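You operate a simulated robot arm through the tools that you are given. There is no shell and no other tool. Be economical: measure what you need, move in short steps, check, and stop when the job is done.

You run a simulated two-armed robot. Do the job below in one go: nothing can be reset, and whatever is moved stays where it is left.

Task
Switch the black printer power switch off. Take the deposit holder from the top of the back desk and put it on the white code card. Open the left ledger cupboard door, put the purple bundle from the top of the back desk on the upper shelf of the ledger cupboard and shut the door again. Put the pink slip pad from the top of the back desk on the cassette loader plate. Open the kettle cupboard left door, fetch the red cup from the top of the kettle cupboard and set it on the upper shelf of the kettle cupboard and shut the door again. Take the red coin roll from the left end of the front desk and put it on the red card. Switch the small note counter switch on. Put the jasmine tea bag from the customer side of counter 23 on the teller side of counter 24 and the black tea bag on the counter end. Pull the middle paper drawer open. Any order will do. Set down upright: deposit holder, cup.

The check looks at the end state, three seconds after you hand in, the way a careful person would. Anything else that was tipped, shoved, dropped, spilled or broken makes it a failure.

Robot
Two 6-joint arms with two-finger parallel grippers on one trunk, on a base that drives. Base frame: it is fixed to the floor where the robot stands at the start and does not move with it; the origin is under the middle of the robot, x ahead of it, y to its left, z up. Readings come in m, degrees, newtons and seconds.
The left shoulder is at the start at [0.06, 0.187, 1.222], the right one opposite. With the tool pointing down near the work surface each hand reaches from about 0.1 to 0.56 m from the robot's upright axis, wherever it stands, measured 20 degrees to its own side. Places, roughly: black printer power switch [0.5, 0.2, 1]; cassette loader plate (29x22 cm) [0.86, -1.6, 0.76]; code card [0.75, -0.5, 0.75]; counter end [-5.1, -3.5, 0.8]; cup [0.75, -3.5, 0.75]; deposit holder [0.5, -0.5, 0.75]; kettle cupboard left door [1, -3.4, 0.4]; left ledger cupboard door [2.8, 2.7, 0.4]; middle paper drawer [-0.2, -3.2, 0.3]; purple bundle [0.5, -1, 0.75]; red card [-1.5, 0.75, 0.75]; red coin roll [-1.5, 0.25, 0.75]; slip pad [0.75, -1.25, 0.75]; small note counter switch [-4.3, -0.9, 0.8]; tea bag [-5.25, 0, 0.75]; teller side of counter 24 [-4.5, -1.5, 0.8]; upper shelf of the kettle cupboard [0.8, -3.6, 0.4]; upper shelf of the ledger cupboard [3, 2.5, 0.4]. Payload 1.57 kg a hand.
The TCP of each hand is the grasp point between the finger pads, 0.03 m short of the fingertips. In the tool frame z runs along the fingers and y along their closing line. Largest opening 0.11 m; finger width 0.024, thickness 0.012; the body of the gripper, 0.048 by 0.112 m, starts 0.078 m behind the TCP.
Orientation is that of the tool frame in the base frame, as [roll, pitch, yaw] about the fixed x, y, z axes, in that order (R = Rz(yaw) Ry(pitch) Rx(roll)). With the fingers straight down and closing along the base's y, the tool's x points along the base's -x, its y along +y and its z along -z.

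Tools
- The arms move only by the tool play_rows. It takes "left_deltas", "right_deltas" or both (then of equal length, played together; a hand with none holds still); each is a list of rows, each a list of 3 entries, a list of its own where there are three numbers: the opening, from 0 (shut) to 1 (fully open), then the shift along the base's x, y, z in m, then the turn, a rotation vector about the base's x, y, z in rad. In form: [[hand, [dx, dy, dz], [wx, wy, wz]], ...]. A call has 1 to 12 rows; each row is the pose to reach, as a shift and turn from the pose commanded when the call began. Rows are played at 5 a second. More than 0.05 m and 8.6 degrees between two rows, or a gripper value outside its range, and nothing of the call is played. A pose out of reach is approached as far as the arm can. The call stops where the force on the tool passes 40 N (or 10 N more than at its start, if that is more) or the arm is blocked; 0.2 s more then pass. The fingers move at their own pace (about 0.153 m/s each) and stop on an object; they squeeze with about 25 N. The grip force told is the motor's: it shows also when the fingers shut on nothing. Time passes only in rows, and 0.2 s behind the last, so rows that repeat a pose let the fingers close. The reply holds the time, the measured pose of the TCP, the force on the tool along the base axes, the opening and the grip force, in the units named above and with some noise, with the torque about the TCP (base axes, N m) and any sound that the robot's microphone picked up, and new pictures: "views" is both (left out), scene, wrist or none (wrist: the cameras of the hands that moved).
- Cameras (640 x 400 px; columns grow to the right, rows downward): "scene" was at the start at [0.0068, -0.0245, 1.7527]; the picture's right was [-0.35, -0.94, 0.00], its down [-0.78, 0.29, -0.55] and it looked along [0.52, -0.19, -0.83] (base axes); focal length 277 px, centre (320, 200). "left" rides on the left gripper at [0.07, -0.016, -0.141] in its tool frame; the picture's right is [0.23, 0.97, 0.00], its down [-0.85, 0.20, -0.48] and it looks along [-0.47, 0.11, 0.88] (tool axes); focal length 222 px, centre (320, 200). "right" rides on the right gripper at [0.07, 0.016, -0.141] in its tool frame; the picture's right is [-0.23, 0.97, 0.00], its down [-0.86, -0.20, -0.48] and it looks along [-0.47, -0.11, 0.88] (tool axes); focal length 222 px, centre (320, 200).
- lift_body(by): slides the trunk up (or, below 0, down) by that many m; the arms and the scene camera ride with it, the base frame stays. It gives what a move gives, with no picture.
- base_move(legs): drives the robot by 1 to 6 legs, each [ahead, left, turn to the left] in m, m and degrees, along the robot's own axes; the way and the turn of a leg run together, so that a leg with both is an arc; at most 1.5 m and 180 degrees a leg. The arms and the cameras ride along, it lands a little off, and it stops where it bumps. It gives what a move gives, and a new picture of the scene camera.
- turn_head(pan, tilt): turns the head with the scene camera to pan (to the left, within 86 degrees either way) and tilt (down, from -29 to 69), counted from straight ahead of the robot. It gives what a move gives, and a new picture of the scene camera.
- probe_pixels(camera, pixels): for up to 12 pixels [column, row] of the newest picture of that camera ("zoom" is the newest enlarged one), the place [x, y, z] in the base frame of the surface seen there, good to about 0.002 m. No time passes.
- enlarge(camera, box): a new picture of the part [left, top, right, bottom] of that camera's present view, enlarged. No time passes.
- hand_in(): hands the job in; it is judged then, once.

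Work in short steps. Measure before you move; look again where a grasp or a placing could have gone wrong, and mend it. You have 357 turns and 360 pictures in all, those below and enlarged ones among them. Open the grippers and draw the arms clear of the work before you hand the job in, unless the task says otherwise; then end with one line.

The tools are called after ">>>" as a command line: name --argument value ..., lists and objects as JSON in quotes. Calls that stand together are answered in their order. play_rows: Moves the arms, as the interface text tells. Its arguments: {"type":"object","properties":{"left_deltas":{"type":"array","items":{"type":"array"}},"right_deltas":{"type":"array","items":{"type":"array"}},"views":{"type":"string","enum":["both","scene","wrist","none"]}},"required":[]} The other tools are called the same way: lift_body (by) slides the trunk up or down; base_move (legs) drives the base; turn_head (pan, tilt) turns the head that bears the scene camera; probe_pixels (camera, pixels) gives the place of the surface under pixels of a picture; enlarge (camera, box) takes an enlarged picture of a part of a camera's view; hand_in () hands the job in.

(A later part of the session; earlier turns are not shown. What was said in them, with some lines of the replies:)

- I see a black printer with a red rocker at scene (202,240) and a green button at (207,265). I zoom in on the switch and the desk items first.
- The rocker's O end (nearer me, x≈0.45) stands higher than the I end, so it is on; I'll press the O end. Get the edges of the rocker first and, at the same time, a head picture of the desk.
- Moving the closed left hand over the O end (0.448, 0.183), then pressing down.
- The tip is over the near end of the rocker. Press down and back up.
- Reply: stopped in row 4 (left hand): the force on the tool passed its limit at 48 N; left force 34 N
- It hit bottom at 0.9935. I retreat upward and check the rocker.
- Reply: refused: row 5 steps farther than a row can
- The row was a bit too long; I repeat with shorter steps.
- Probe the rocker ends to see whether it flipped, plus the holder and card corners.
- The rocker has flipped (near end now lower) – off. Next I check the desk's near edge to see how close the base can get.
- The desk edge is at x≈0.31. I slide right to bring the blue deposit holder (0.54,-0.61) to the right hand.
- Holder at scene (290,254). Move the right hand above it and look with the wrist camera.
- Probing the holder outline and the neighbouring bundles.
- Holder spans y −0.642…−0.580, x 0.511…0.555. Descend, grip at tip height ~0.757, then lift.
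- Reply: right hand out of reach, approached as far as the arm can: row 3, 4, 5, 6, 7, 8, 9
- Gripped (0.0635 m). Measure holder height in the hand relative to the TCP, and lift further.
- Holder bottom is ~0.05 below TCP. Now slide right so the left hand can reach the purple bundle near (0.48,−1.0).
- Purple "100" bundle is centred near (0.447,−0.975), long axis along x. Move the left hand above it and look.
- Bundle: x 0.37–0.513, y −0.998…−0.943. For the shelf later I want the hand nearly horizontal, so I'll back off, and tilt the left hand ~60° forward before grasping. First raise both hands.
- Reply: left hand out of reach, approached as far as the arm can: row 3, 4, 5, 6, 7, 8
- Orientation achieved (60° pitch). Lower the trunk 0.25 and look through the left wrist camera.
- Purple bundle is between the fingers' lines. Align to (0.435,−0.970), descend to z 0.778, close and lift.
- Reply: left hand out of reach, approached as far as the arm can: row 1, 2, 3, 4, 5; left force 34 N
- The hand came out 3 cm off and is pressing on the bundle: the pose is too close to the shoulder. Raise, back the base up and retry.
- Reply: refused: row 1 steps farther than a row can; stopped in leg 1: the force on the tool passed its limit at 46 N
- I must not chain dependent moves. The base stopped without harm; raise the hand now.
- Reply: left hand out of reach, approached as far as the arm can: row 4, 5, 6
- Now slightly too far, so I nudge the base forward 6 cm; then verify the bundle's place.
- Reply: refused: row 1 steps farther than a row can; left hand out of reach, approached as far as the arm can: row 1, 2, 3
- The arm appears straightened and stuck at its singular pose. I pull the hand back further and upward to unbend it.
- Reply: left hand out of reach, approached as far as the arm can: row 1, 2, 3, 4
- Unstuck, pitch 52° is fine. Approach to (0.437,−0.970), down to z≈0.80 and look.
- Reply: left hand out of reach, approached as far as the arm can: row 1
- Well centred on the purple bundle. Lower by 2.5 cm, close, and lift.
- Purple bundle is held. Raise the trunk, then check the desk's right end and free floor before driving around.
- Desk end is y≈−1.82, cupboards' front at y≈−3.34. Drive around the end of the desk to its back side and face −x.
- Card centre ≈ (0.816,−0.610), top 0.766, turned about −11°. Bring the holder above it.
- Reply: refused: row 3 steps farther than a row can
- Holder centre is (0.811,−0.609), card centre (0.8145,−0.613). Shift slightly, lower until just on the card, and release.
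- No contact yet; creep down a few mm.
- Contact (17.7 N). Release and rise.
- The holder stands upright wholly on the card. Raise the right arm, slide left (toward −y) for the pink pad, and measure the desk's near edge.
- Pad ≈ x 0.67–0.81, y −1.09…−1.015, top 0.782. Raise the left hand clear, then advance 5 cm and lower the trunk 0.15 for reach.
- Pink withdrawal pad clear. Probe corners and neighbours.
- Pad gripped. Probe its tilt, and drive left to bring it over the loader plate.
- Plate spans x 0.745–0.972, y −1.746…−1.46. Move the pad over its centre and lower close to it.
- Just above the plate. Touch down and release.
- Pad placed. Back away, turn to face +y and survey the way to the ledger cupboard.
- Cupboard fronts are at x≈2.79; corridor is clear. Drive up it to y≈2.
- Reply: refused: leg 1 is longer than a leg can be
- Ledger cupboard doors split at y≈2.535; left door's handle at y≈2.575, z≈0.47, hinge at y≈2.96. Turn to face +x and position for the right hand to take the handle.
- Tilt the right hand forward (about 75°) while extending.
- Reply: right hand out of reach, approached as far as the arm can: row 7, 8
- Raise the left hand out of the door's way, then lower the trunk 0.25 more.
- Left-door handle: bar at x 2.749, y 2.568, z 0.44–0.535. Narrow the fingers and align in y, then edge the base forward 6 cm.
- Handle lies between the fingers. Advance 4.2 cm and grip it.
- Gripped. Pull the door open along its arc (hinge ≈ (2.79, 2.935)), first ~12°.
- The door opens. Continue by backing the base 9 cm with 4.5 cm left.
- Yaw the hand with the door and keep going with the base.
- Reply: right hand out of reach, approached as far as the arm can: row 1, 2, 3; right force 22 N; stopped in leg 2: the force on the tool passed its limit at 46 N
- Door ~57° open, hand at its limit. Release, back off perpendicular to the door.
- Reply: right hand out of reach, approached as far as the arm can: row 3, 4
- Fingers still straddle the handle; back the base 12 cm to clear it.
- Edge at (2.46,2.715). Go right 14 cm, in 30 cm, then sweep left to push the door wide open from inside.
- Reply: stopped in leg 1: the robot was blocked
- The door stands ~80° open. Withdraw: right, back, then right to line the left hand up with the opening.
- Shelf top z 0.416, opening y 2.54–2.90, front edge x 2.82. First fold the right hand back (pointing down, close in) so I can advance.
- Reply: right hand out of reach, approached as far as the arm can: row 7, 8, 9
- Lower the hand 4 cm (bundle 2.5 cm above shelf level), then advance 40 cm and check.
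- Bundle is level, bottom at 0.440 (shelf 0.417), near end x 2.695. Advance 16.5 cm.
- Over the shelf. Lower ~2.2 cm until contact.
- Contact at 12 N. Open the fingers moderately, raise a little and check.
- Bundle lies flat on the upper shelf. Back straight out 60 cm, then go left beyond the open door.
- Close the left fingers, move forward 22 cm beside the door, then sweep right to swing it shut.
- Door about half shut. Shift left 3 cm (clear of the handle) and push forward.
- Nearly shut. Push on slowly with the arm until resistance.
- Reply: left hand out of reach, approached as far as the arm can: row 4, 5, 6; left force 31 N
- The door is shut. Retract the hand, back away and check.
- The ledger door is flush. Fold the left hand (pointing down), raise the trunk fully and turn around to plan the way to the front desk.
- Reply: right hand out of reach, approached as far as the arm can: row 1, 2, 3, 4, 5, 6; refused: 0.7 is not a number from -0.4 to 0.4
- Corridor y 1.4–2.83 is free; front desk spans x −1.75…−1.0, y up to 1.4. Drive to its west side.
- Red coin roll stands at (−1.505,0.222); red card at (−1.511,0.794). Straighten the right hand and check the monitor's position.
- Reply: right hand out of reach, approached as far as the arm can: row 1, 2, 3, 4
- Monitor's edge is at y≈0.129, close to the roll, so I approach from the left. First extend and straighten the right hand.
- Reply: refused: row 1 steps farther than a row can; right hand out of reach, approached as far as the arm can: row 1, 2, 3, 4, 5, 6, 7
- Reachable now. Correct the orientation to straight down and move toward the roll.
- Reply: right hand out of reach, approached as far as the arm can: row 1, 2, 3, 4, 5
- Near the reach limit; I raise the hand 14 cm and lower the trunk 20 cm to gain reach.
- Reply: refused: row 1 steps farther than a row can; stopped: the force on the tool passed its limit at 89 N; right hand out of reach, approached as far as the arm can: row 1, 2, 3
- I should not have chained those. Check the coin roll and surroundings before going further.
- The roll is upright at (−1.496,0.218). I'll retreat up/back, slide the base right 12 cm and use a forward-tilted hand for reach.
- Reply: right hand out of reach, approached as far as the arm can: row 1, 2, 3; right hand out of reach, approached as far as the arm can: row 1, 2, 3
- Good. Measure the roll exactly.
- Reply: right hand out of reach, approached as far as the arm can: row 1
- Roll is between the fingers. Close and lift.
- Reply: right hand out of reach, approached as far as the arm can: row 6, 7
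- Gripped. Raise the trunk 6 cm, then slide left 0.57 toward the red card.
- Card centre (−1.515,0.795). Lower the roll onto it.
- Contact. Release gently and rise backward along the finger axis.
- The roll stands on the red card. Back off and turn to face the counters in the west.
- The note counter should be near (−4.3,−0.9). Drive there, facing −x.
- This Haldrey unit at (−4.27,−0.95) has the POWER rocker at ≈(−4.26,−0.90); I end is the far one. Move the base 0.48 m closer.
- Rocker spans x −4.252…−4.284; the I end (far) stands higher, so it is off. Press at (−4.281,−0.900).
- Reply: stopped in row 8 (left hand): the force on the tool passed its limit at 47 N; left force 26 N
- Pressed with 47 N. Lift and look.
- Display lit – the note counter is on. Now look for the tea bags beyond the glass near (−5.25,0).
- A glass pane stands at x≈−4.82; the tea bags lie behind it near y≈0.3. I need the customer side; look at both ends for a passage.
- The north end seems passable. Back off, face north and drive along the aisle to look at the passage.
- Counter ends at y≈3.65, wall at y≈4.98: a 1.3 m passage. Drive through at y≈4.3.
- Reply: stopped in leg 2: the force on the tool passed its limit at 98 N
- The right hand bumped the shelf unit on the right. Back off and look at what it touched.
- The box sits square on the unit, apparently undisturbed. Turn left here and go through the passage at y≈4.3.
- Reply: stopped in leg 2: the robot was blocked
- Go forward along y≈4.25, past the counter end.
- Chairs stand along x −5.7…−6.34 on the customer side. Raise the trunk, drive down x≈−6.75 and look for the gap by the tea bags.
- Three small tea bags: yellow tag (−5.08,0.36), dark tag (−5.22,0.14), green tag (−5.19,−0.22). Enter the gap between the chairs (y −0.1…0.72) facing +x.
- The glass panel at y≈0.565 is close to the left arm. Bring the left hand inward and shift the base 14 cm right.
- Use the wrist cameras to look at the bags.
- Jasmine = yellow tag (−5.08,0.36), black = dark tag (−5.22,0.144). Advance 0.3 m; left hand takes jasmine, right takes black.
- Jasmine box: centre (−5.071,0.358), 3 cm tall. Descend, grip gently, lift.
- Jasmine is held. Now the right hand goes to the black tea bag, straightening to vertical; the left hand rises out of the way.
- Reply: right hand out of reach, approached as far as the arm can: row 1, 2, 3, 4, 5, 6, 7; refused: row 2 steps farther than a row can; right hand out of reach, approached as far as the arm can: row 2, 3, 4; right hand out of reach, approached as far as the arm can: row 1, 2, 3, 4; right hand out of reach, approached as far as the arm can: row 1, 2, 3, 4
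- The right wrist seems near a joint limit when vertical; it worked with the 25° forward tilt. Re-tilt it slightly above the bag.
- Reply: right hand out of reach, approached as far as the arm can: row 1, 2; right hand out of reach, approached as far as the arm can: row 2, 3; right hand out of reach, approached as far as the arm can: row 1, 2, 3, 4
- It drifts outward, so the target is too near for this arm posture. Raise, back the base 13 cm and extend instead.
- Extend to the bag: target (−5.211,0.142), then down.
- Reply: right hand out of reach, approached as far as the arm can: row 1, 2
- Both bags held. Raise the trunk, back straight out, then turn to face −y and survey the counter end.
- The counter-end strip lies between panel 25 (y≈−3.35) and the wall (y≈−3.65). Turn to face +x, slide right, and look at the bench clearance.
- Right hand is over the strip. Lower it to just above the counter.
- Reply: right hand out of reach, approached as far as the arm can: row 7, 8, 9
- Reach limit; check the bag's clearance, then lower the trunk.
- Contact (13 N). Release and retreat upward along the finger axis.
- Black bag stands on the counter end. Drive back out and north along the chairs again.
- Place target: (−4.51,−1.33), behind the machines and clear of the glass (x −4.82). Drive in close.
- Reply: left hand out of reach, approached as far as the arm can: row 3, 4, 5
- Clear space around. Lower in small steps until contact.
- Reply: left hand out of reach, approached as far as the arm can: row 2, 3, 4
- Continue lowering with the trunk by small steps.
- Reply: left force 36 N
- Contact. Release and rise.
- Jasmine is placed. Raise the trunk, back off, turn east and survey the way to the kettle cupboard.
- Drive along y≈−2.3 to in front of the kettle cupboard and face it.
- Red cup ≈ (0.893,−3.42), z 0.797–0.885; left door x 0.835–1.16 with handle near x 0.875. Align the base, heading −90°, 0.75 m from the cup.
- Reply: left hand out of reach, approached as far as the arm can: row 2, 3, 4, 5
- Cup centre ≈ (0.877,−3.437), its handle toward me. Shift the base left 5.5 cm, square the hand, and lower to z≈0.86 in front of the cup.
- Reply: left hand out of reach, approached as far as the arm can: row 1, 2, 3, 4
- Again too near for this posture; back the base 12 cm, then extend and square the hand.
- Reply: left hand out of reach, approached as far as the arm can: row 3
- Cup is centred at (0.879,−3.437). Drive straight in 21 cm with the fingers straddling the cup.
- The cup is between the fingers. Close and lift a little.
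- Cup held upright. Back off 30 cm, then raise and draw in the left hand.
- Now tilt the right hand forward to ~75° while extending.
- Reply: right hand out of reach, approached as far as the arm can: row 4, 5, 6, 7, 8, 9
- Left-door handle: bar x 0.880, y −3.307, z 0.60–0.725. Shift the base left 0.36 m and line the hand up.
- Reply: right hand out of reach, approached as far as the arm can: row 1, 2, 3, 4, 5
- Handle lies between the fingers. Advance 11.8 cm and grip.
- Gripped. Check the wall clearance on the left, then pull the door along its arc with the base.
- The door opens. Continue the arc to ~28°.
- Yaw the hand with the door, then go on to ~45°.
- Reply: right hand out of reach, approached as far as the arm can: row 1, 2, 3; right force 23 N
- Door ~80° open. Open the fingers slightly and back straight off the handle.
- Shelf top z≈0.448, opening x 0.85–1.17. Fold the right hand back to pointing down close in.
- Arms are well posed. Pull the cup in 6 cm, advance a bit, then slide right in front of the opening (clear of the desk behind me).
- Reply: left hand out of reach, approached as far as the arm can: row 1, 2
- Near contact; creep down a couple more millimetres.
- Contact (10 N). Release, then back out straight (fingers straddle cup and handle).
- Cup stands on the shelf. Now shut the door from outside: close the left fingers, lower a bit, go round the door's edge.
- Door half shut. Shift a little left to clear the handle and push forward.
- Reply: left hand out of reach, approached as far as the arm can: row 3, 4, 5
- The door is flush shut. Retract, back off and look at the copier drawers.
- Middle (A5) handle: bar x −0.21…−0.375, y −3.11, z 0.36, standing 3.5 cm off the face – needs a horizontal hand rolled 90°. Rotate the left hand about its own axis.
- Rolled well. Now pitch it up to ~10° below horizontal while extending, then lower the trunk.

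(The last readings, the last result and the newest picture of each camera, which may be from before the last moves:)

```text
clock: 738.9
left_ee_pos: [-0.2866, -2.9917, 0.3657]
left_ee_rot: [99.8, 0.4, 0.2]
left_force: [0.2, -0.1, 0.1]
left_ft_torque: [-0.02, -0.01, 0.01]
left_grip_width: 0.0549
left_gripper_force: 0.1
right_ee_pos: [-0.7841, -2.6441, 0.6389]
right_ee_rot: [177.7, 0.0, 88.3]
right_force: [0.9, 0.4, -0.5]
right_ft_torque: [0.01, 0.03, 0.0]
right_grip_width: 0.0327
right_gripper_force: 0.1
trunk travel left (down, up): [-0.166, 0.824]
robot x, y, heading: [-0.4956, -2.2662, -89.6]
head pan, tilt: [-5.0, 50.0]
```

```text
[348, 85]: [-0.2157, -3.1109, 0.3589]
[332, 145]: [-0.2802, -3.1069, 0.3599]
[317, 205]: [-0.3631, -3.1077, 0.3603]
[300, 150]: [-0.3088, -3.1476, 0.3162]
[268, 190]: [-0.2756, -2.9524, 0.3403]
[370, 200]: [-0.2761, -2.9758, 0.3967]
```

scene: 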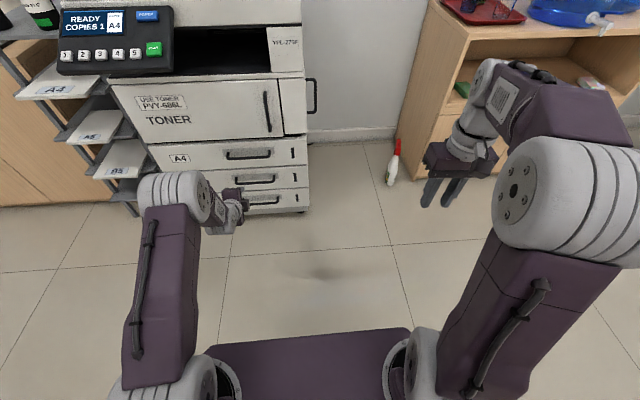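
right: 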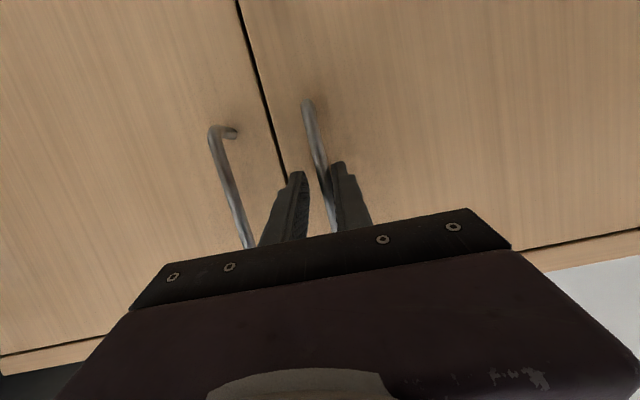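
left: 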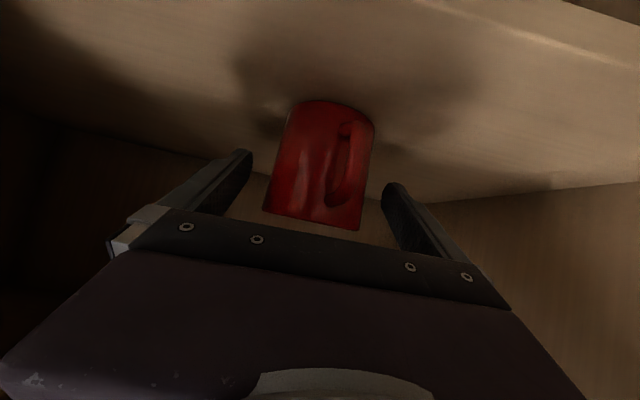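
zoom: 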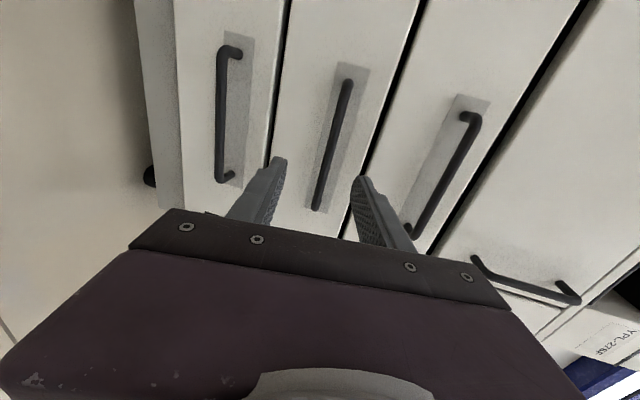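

Bar at y −3.113, z 0.36, centred between the fingers. Advance 11.5 cm and grip.

>>> play_rows --left_deltas '[[0.5, [0, 0, -0.005], [0, 0, 0]], [0.5, [0, 0, -0.005], [0, 0, 0]]]' --views "none"

>>> base_move --legs '[[0.115, 0, 0]]'

>>> play_rows --left_deltas '[[0.05, [0, 0, 0], [0, 0, 0]], [0.05, [0, 0, 0], [0, 0, 0]], [0.05, [0, 0, 0], [0, 0, 0]]]' --views "wrist"

```text
clock: 739.5
left_ee_pos: [-0.2873, -2.9915, 0.3591]
left_ee_rot: [99.8, 0.4, 0.1]
left_force: [-0.7, 0.1, 0.1]
left_ft_torque: [-0.01, 0.02, -0.04]
left_grip_width: 0.0549
left_gripper_force: 0.1
right_ee_pos: [-0.7818, -2.6429, 0.6384]
right_ee_rot: [177.6, 0.2, 88.4]
right_force: [-0.1, -0.2, 0.3]
right_ft_torque: [-0.02, -0.01, -0.01]
right_grip_width: 0.033
right_gripper_force: 0.1
trunk travel left (down, up): [-0.166, 0.824]
robot x, y, heading: [-0.4966, -2.27, -89.7]
head pan, tilt: [-5.0, 50.0]
```

```text
clock: 740.7
left_ee_pos: [-0.2852, -3.1063, 0.3607]
left_ee_rot: [99.8, 0.3, 0.3]
left_force: [1.0, -0.4, -0.4]
left_ft_torque: [-0.02, -0.03, 0.03]
left_grip_width: 0.0551
left_gripper_force: 0.1
right_ee_pos: [-0.7813, -2.7604, 0.6376]
right_ee_rot: [177.5, 0.1, 88.5]
right_force: [0.2, -0.3, 0.4]
right_ft_torque: [0.0, -0.02, -0.02]
right_grip_width: 0.0331
right_gripper_force: 0.0
trunk travel left (down, up): [-0.166, 0.824]
robot x, y, heading: [-0.4971, -2.3821, -89.5]
head pan, tilt: [-5.0, 50.0]
```

scene: 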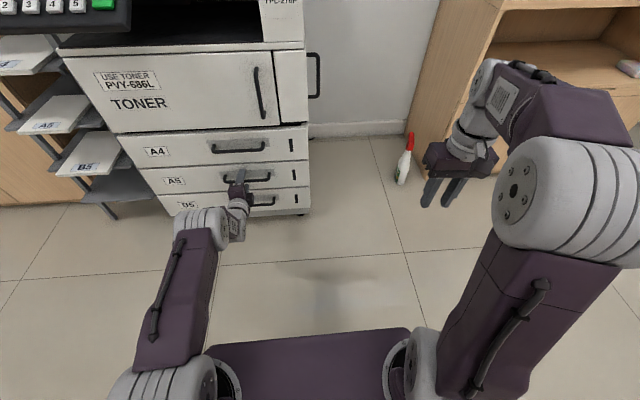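

```text
clock: 741.5
left_ee_pos: [-0.2853, -3.1055, 0.3583]
left_ee_rot: [100.0, 0.4, 0.3]
left_force: [-0.1, 2.9, -5.7]
left_ft_torque: [0.05, -0.52, -0.16]
left_grip_width: 0.0116
left_gripper_force: 29.3
right_ee_pos: [-0.7816, -2.7583, 0.6373]
right_ee_rot: [177.7, 0.1, 88.6]
right_force: [-0.4, 0.0, -1.4]
right_ft_torque: [0.0, -0.03, 0.01]
right_grip_width: 0.0331
right_gripper_force: 0.1
trunk travel left (down, up): [-0.166, 0.824]
robot x, y, heading: [-0.4948, -2.3817, -89.6]
head pan, tilt: [-5.0, 50.0]
```

left: 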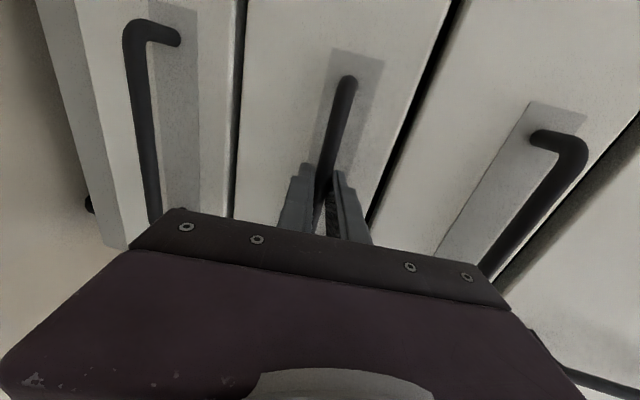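

Gripped. Pull the drawer by backing the base in stages.

>>> base_move --legs '[[-0.08, 0, 0], [-0.08, 0, 0]]'

```text
clock: 743.2
left_ee_pos: [-0.2848, -2.9474, 0.3586]
left_ee_rot: [99.9, 0.4, 0.3]
left_force: [1.3, 1.5, -8.0]
left_ft_torque: [0.08, -0.56, -0.09]
left_grip_width: 0.0118
left_gripper_force: 29.5
right_ee_pos: [-0.7827, -2.6008, 0.6361]
right_ee_rot: [177.6, 0.0, 88.6]
right_force: [0.9, 0.7, -0.7]
right_ft_torque: [0.0, -0.03, -0.03]
right_grip_width: 0.033
right_gripper_force: 0.1
trunk travel left (down, up): [-0.166, 0.824]
robot x, y, heading: [-0.499, -2.2251, -89.5]
head pan, tilt: [-5.0, 50.0]
```

scene: 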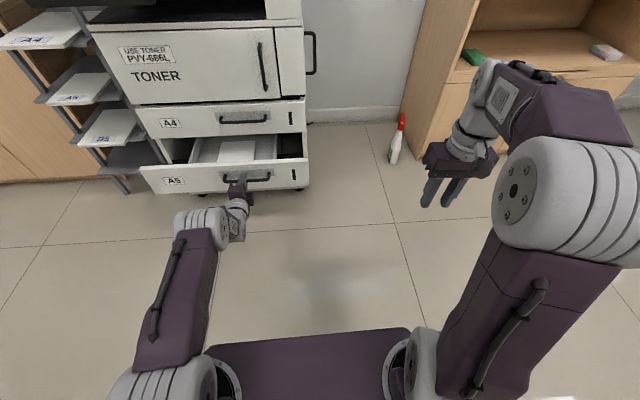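

The drawer slides out. Pull another 16 cm.

>>> base_move --legs '[[-0.08, 0, 0], [-0.09, 0, 0]]'

```text
clock: 745.0
left_ee_pos: [-0.2842, -2.7791, 0.3589]
left_ee_rot: [99.9, 0.5, 0.6]
left_force: [12.1, 1.1, -5.9]
left_ft_torque: [0.0, -0.67, 0.09]
left_grip_width: 0.012
left_gripper_force: 29.2
right_ee_pos: [-0.7843, -2.4336, 0.6369]
right_ee_rot: [177.6, 0.0, 88.6]
right_force: [-0.4, -0.2, 0.4]
right_ft_torque: [0.01, 0.02, 0.02]
right_grip_width: 0.0329
right_gripper_force: 0.0
trunk travel left (down, up): [-0.166, 0.824]
robot x, y, heading: [-0.4974, -2.0537, -89.3]
head pan, tilt: [-5.0, 50.0]
```

scene: 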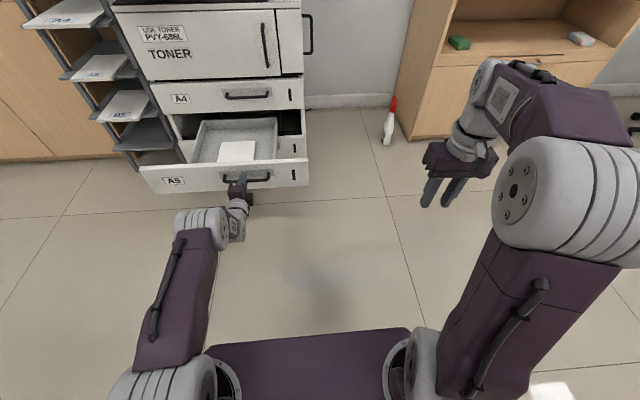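

The drawer is open 33 cm. Release and back away.

>>> play_rows --left_deltas '[[0.4, [0, 0, 0], [0, 0, 0]], [0.4, [0, 0, 0], [0, 0, 0]]]' --views "none"

>>> base_move --legs '[[-0.2, 0, 0]]'

```text
clock: 745.6
left_ee_pos: [-0.2846, -2.7792, 0.3593]
left_ee_rot: [99.8, 0.4, 0.6]
left_force: [-0.1, 0.2, -0.1]
left_ft_torque: [0.02, 0.0, 0.04]
left_grip_width: 0.0438
left_gripper_force: 0.1
right_ee_pos: [-0.7841, -2.4334, 0.6376]
right_ee_rot: [177.6, 0.1, 88.6]
right_force: [0.0, -0.4, 0.5]
right_ft_torque: [0.03, 0.0, 0.0]
right_grip_width: 0.033
right_gripper_force: 0.1
trunk travel left (down, up): [-0.166, 0.824]
robot x, y, heading: [-0.4996, -2.0521, -89.2]
head pan, tilt: [-5.0, 50.0]
```

```text
clock: 747.2
left_ee_pos: [-0.2914, -2.5769, 0.3594]
left_ee_rot: [99.8, 0.5, 0.2]
left_force: [0.2, 0.0, -0.3]
left_ft_torque: [0.02, 0.01, 0.0]
left_grip_width: 0.0443
left_gripper_force: 0.0
right_ee_pos: [-0.7882, -2.2266, 0.6362]
right_ee_rot: [177.6, 0.1, 88.2]
right_force: [1.0, 0.4, -0.4]
right_ft_torque: [-0.01, -0.03, 0.01]
right_grip_width: 0.033
right_gripper_force: 0.0
trunk travel left (down, up): [-0.166, 0.824]
robot x, y, heading: [-0.5019, -1.8538, -90.2]
head pan, tilt: [-5.0, 50.0]
```

scene: 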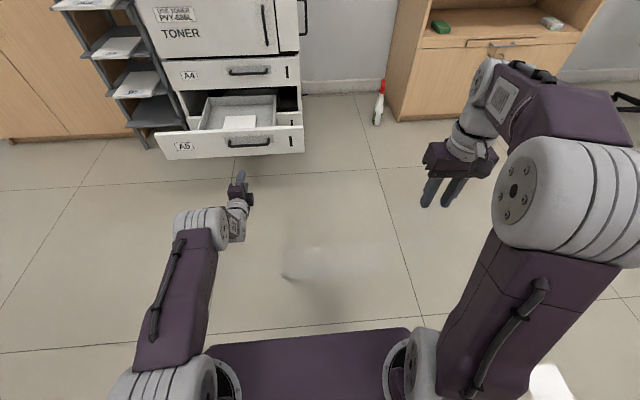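

Drawer stays open. Open both grippers, draw the arms in, and take a last look at the kettle cupboard door.

>>> play_rows --left_deltas '[[1, [0, 0, 0.03], [0, 0, 0]], [1, [0, 0, 0.06], [0, 0, 0]], [1, [0, 0, 0.06], [0, 0, 0]]]' --right_deltas '[[1, [0, 0, 0], [0, 0, 0]], [1, [0, 0, 0], [0, 0, 0]], [1, [0, 0, 0], [0, 0, 0]]]' --views "none"

>>> turn_head --pan 35 --tilt 25

```text
clock: 748.0
left_ee_pos: [-0.2897, -2.5773, 0.4217]
left_ee_rot: [99.8, 0.5, 0.3]
left_force: [-0.8, -0.5, -0.4]
left_ft_torque: [0.01, -0.01, -0.01]
left_grip_width: 0.1105
left_gripper_force: 0.0
right_ee_pos: [-0.7866, -2.2263, 0.6374]
right_ee_rot: [177.6, 0.1, 88.1]
right_force: [-1.1, -0.5, -0.5]
right_ft_torque: [0.01, 0.03, 0.0]
right_grip_width: 0.1098
right_gripper_force: 0.0
trunk travel left (down, up): [-0.166, 0.824]
robot x, y, heading: [-0.4977, -1.8515, -90.0]
head pan, tilt: [-5.0, 50.0]
```

```text
clock: 749.1
left_ee_pos: [-0.2894, -2.5775, 0.4193]
left_ee_rot: [99.7, 0.4, 0.1]
left_force: [0.6, -0.7, 1.0]
left_ft_torque: [-0.04, -0.02, 0.03]
left_grip_width: 0.1097
left_gripper_force: 0.0
right_ee_pos: [-0.788, -2.2277, 0.6381]
right_ee_rot: [177.5, 0.0, 88.3]
right_force: [0.2, -0.7, -0.1]
right_ft_torque: [-0.01, 0.0, 0.02]
right_grip_width: 0.11
right_gripper_force: 0.1
trunk travel left (down, up): [-0.166, 0.824]
robot x, y, heading: [-0.5011, -1.8543, -90.1]
head pan, tilt: [35.0, 25.0]
```

scene: 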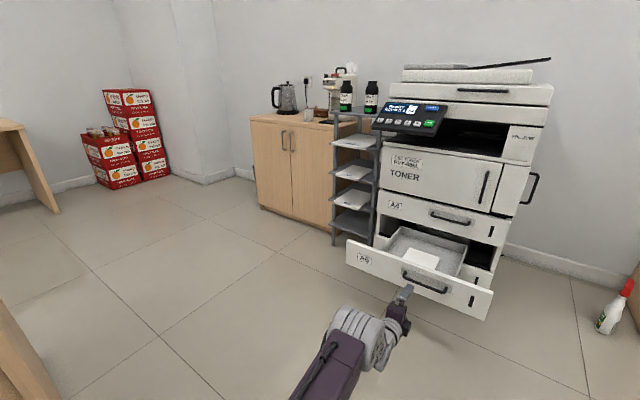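

The kettle cupboard is shut, the middle drawer is open, and the grippers are open and clear of the work. I hand in now.

>>> hand_in

```text
The job is handed in.
```

I did every item on the list and handed the job in. The one thing I can't vouch for is a blue cash box on a shelf unit I bumped while driving; afterwards it looked square and in place, but I have no earlier position to compare it with.
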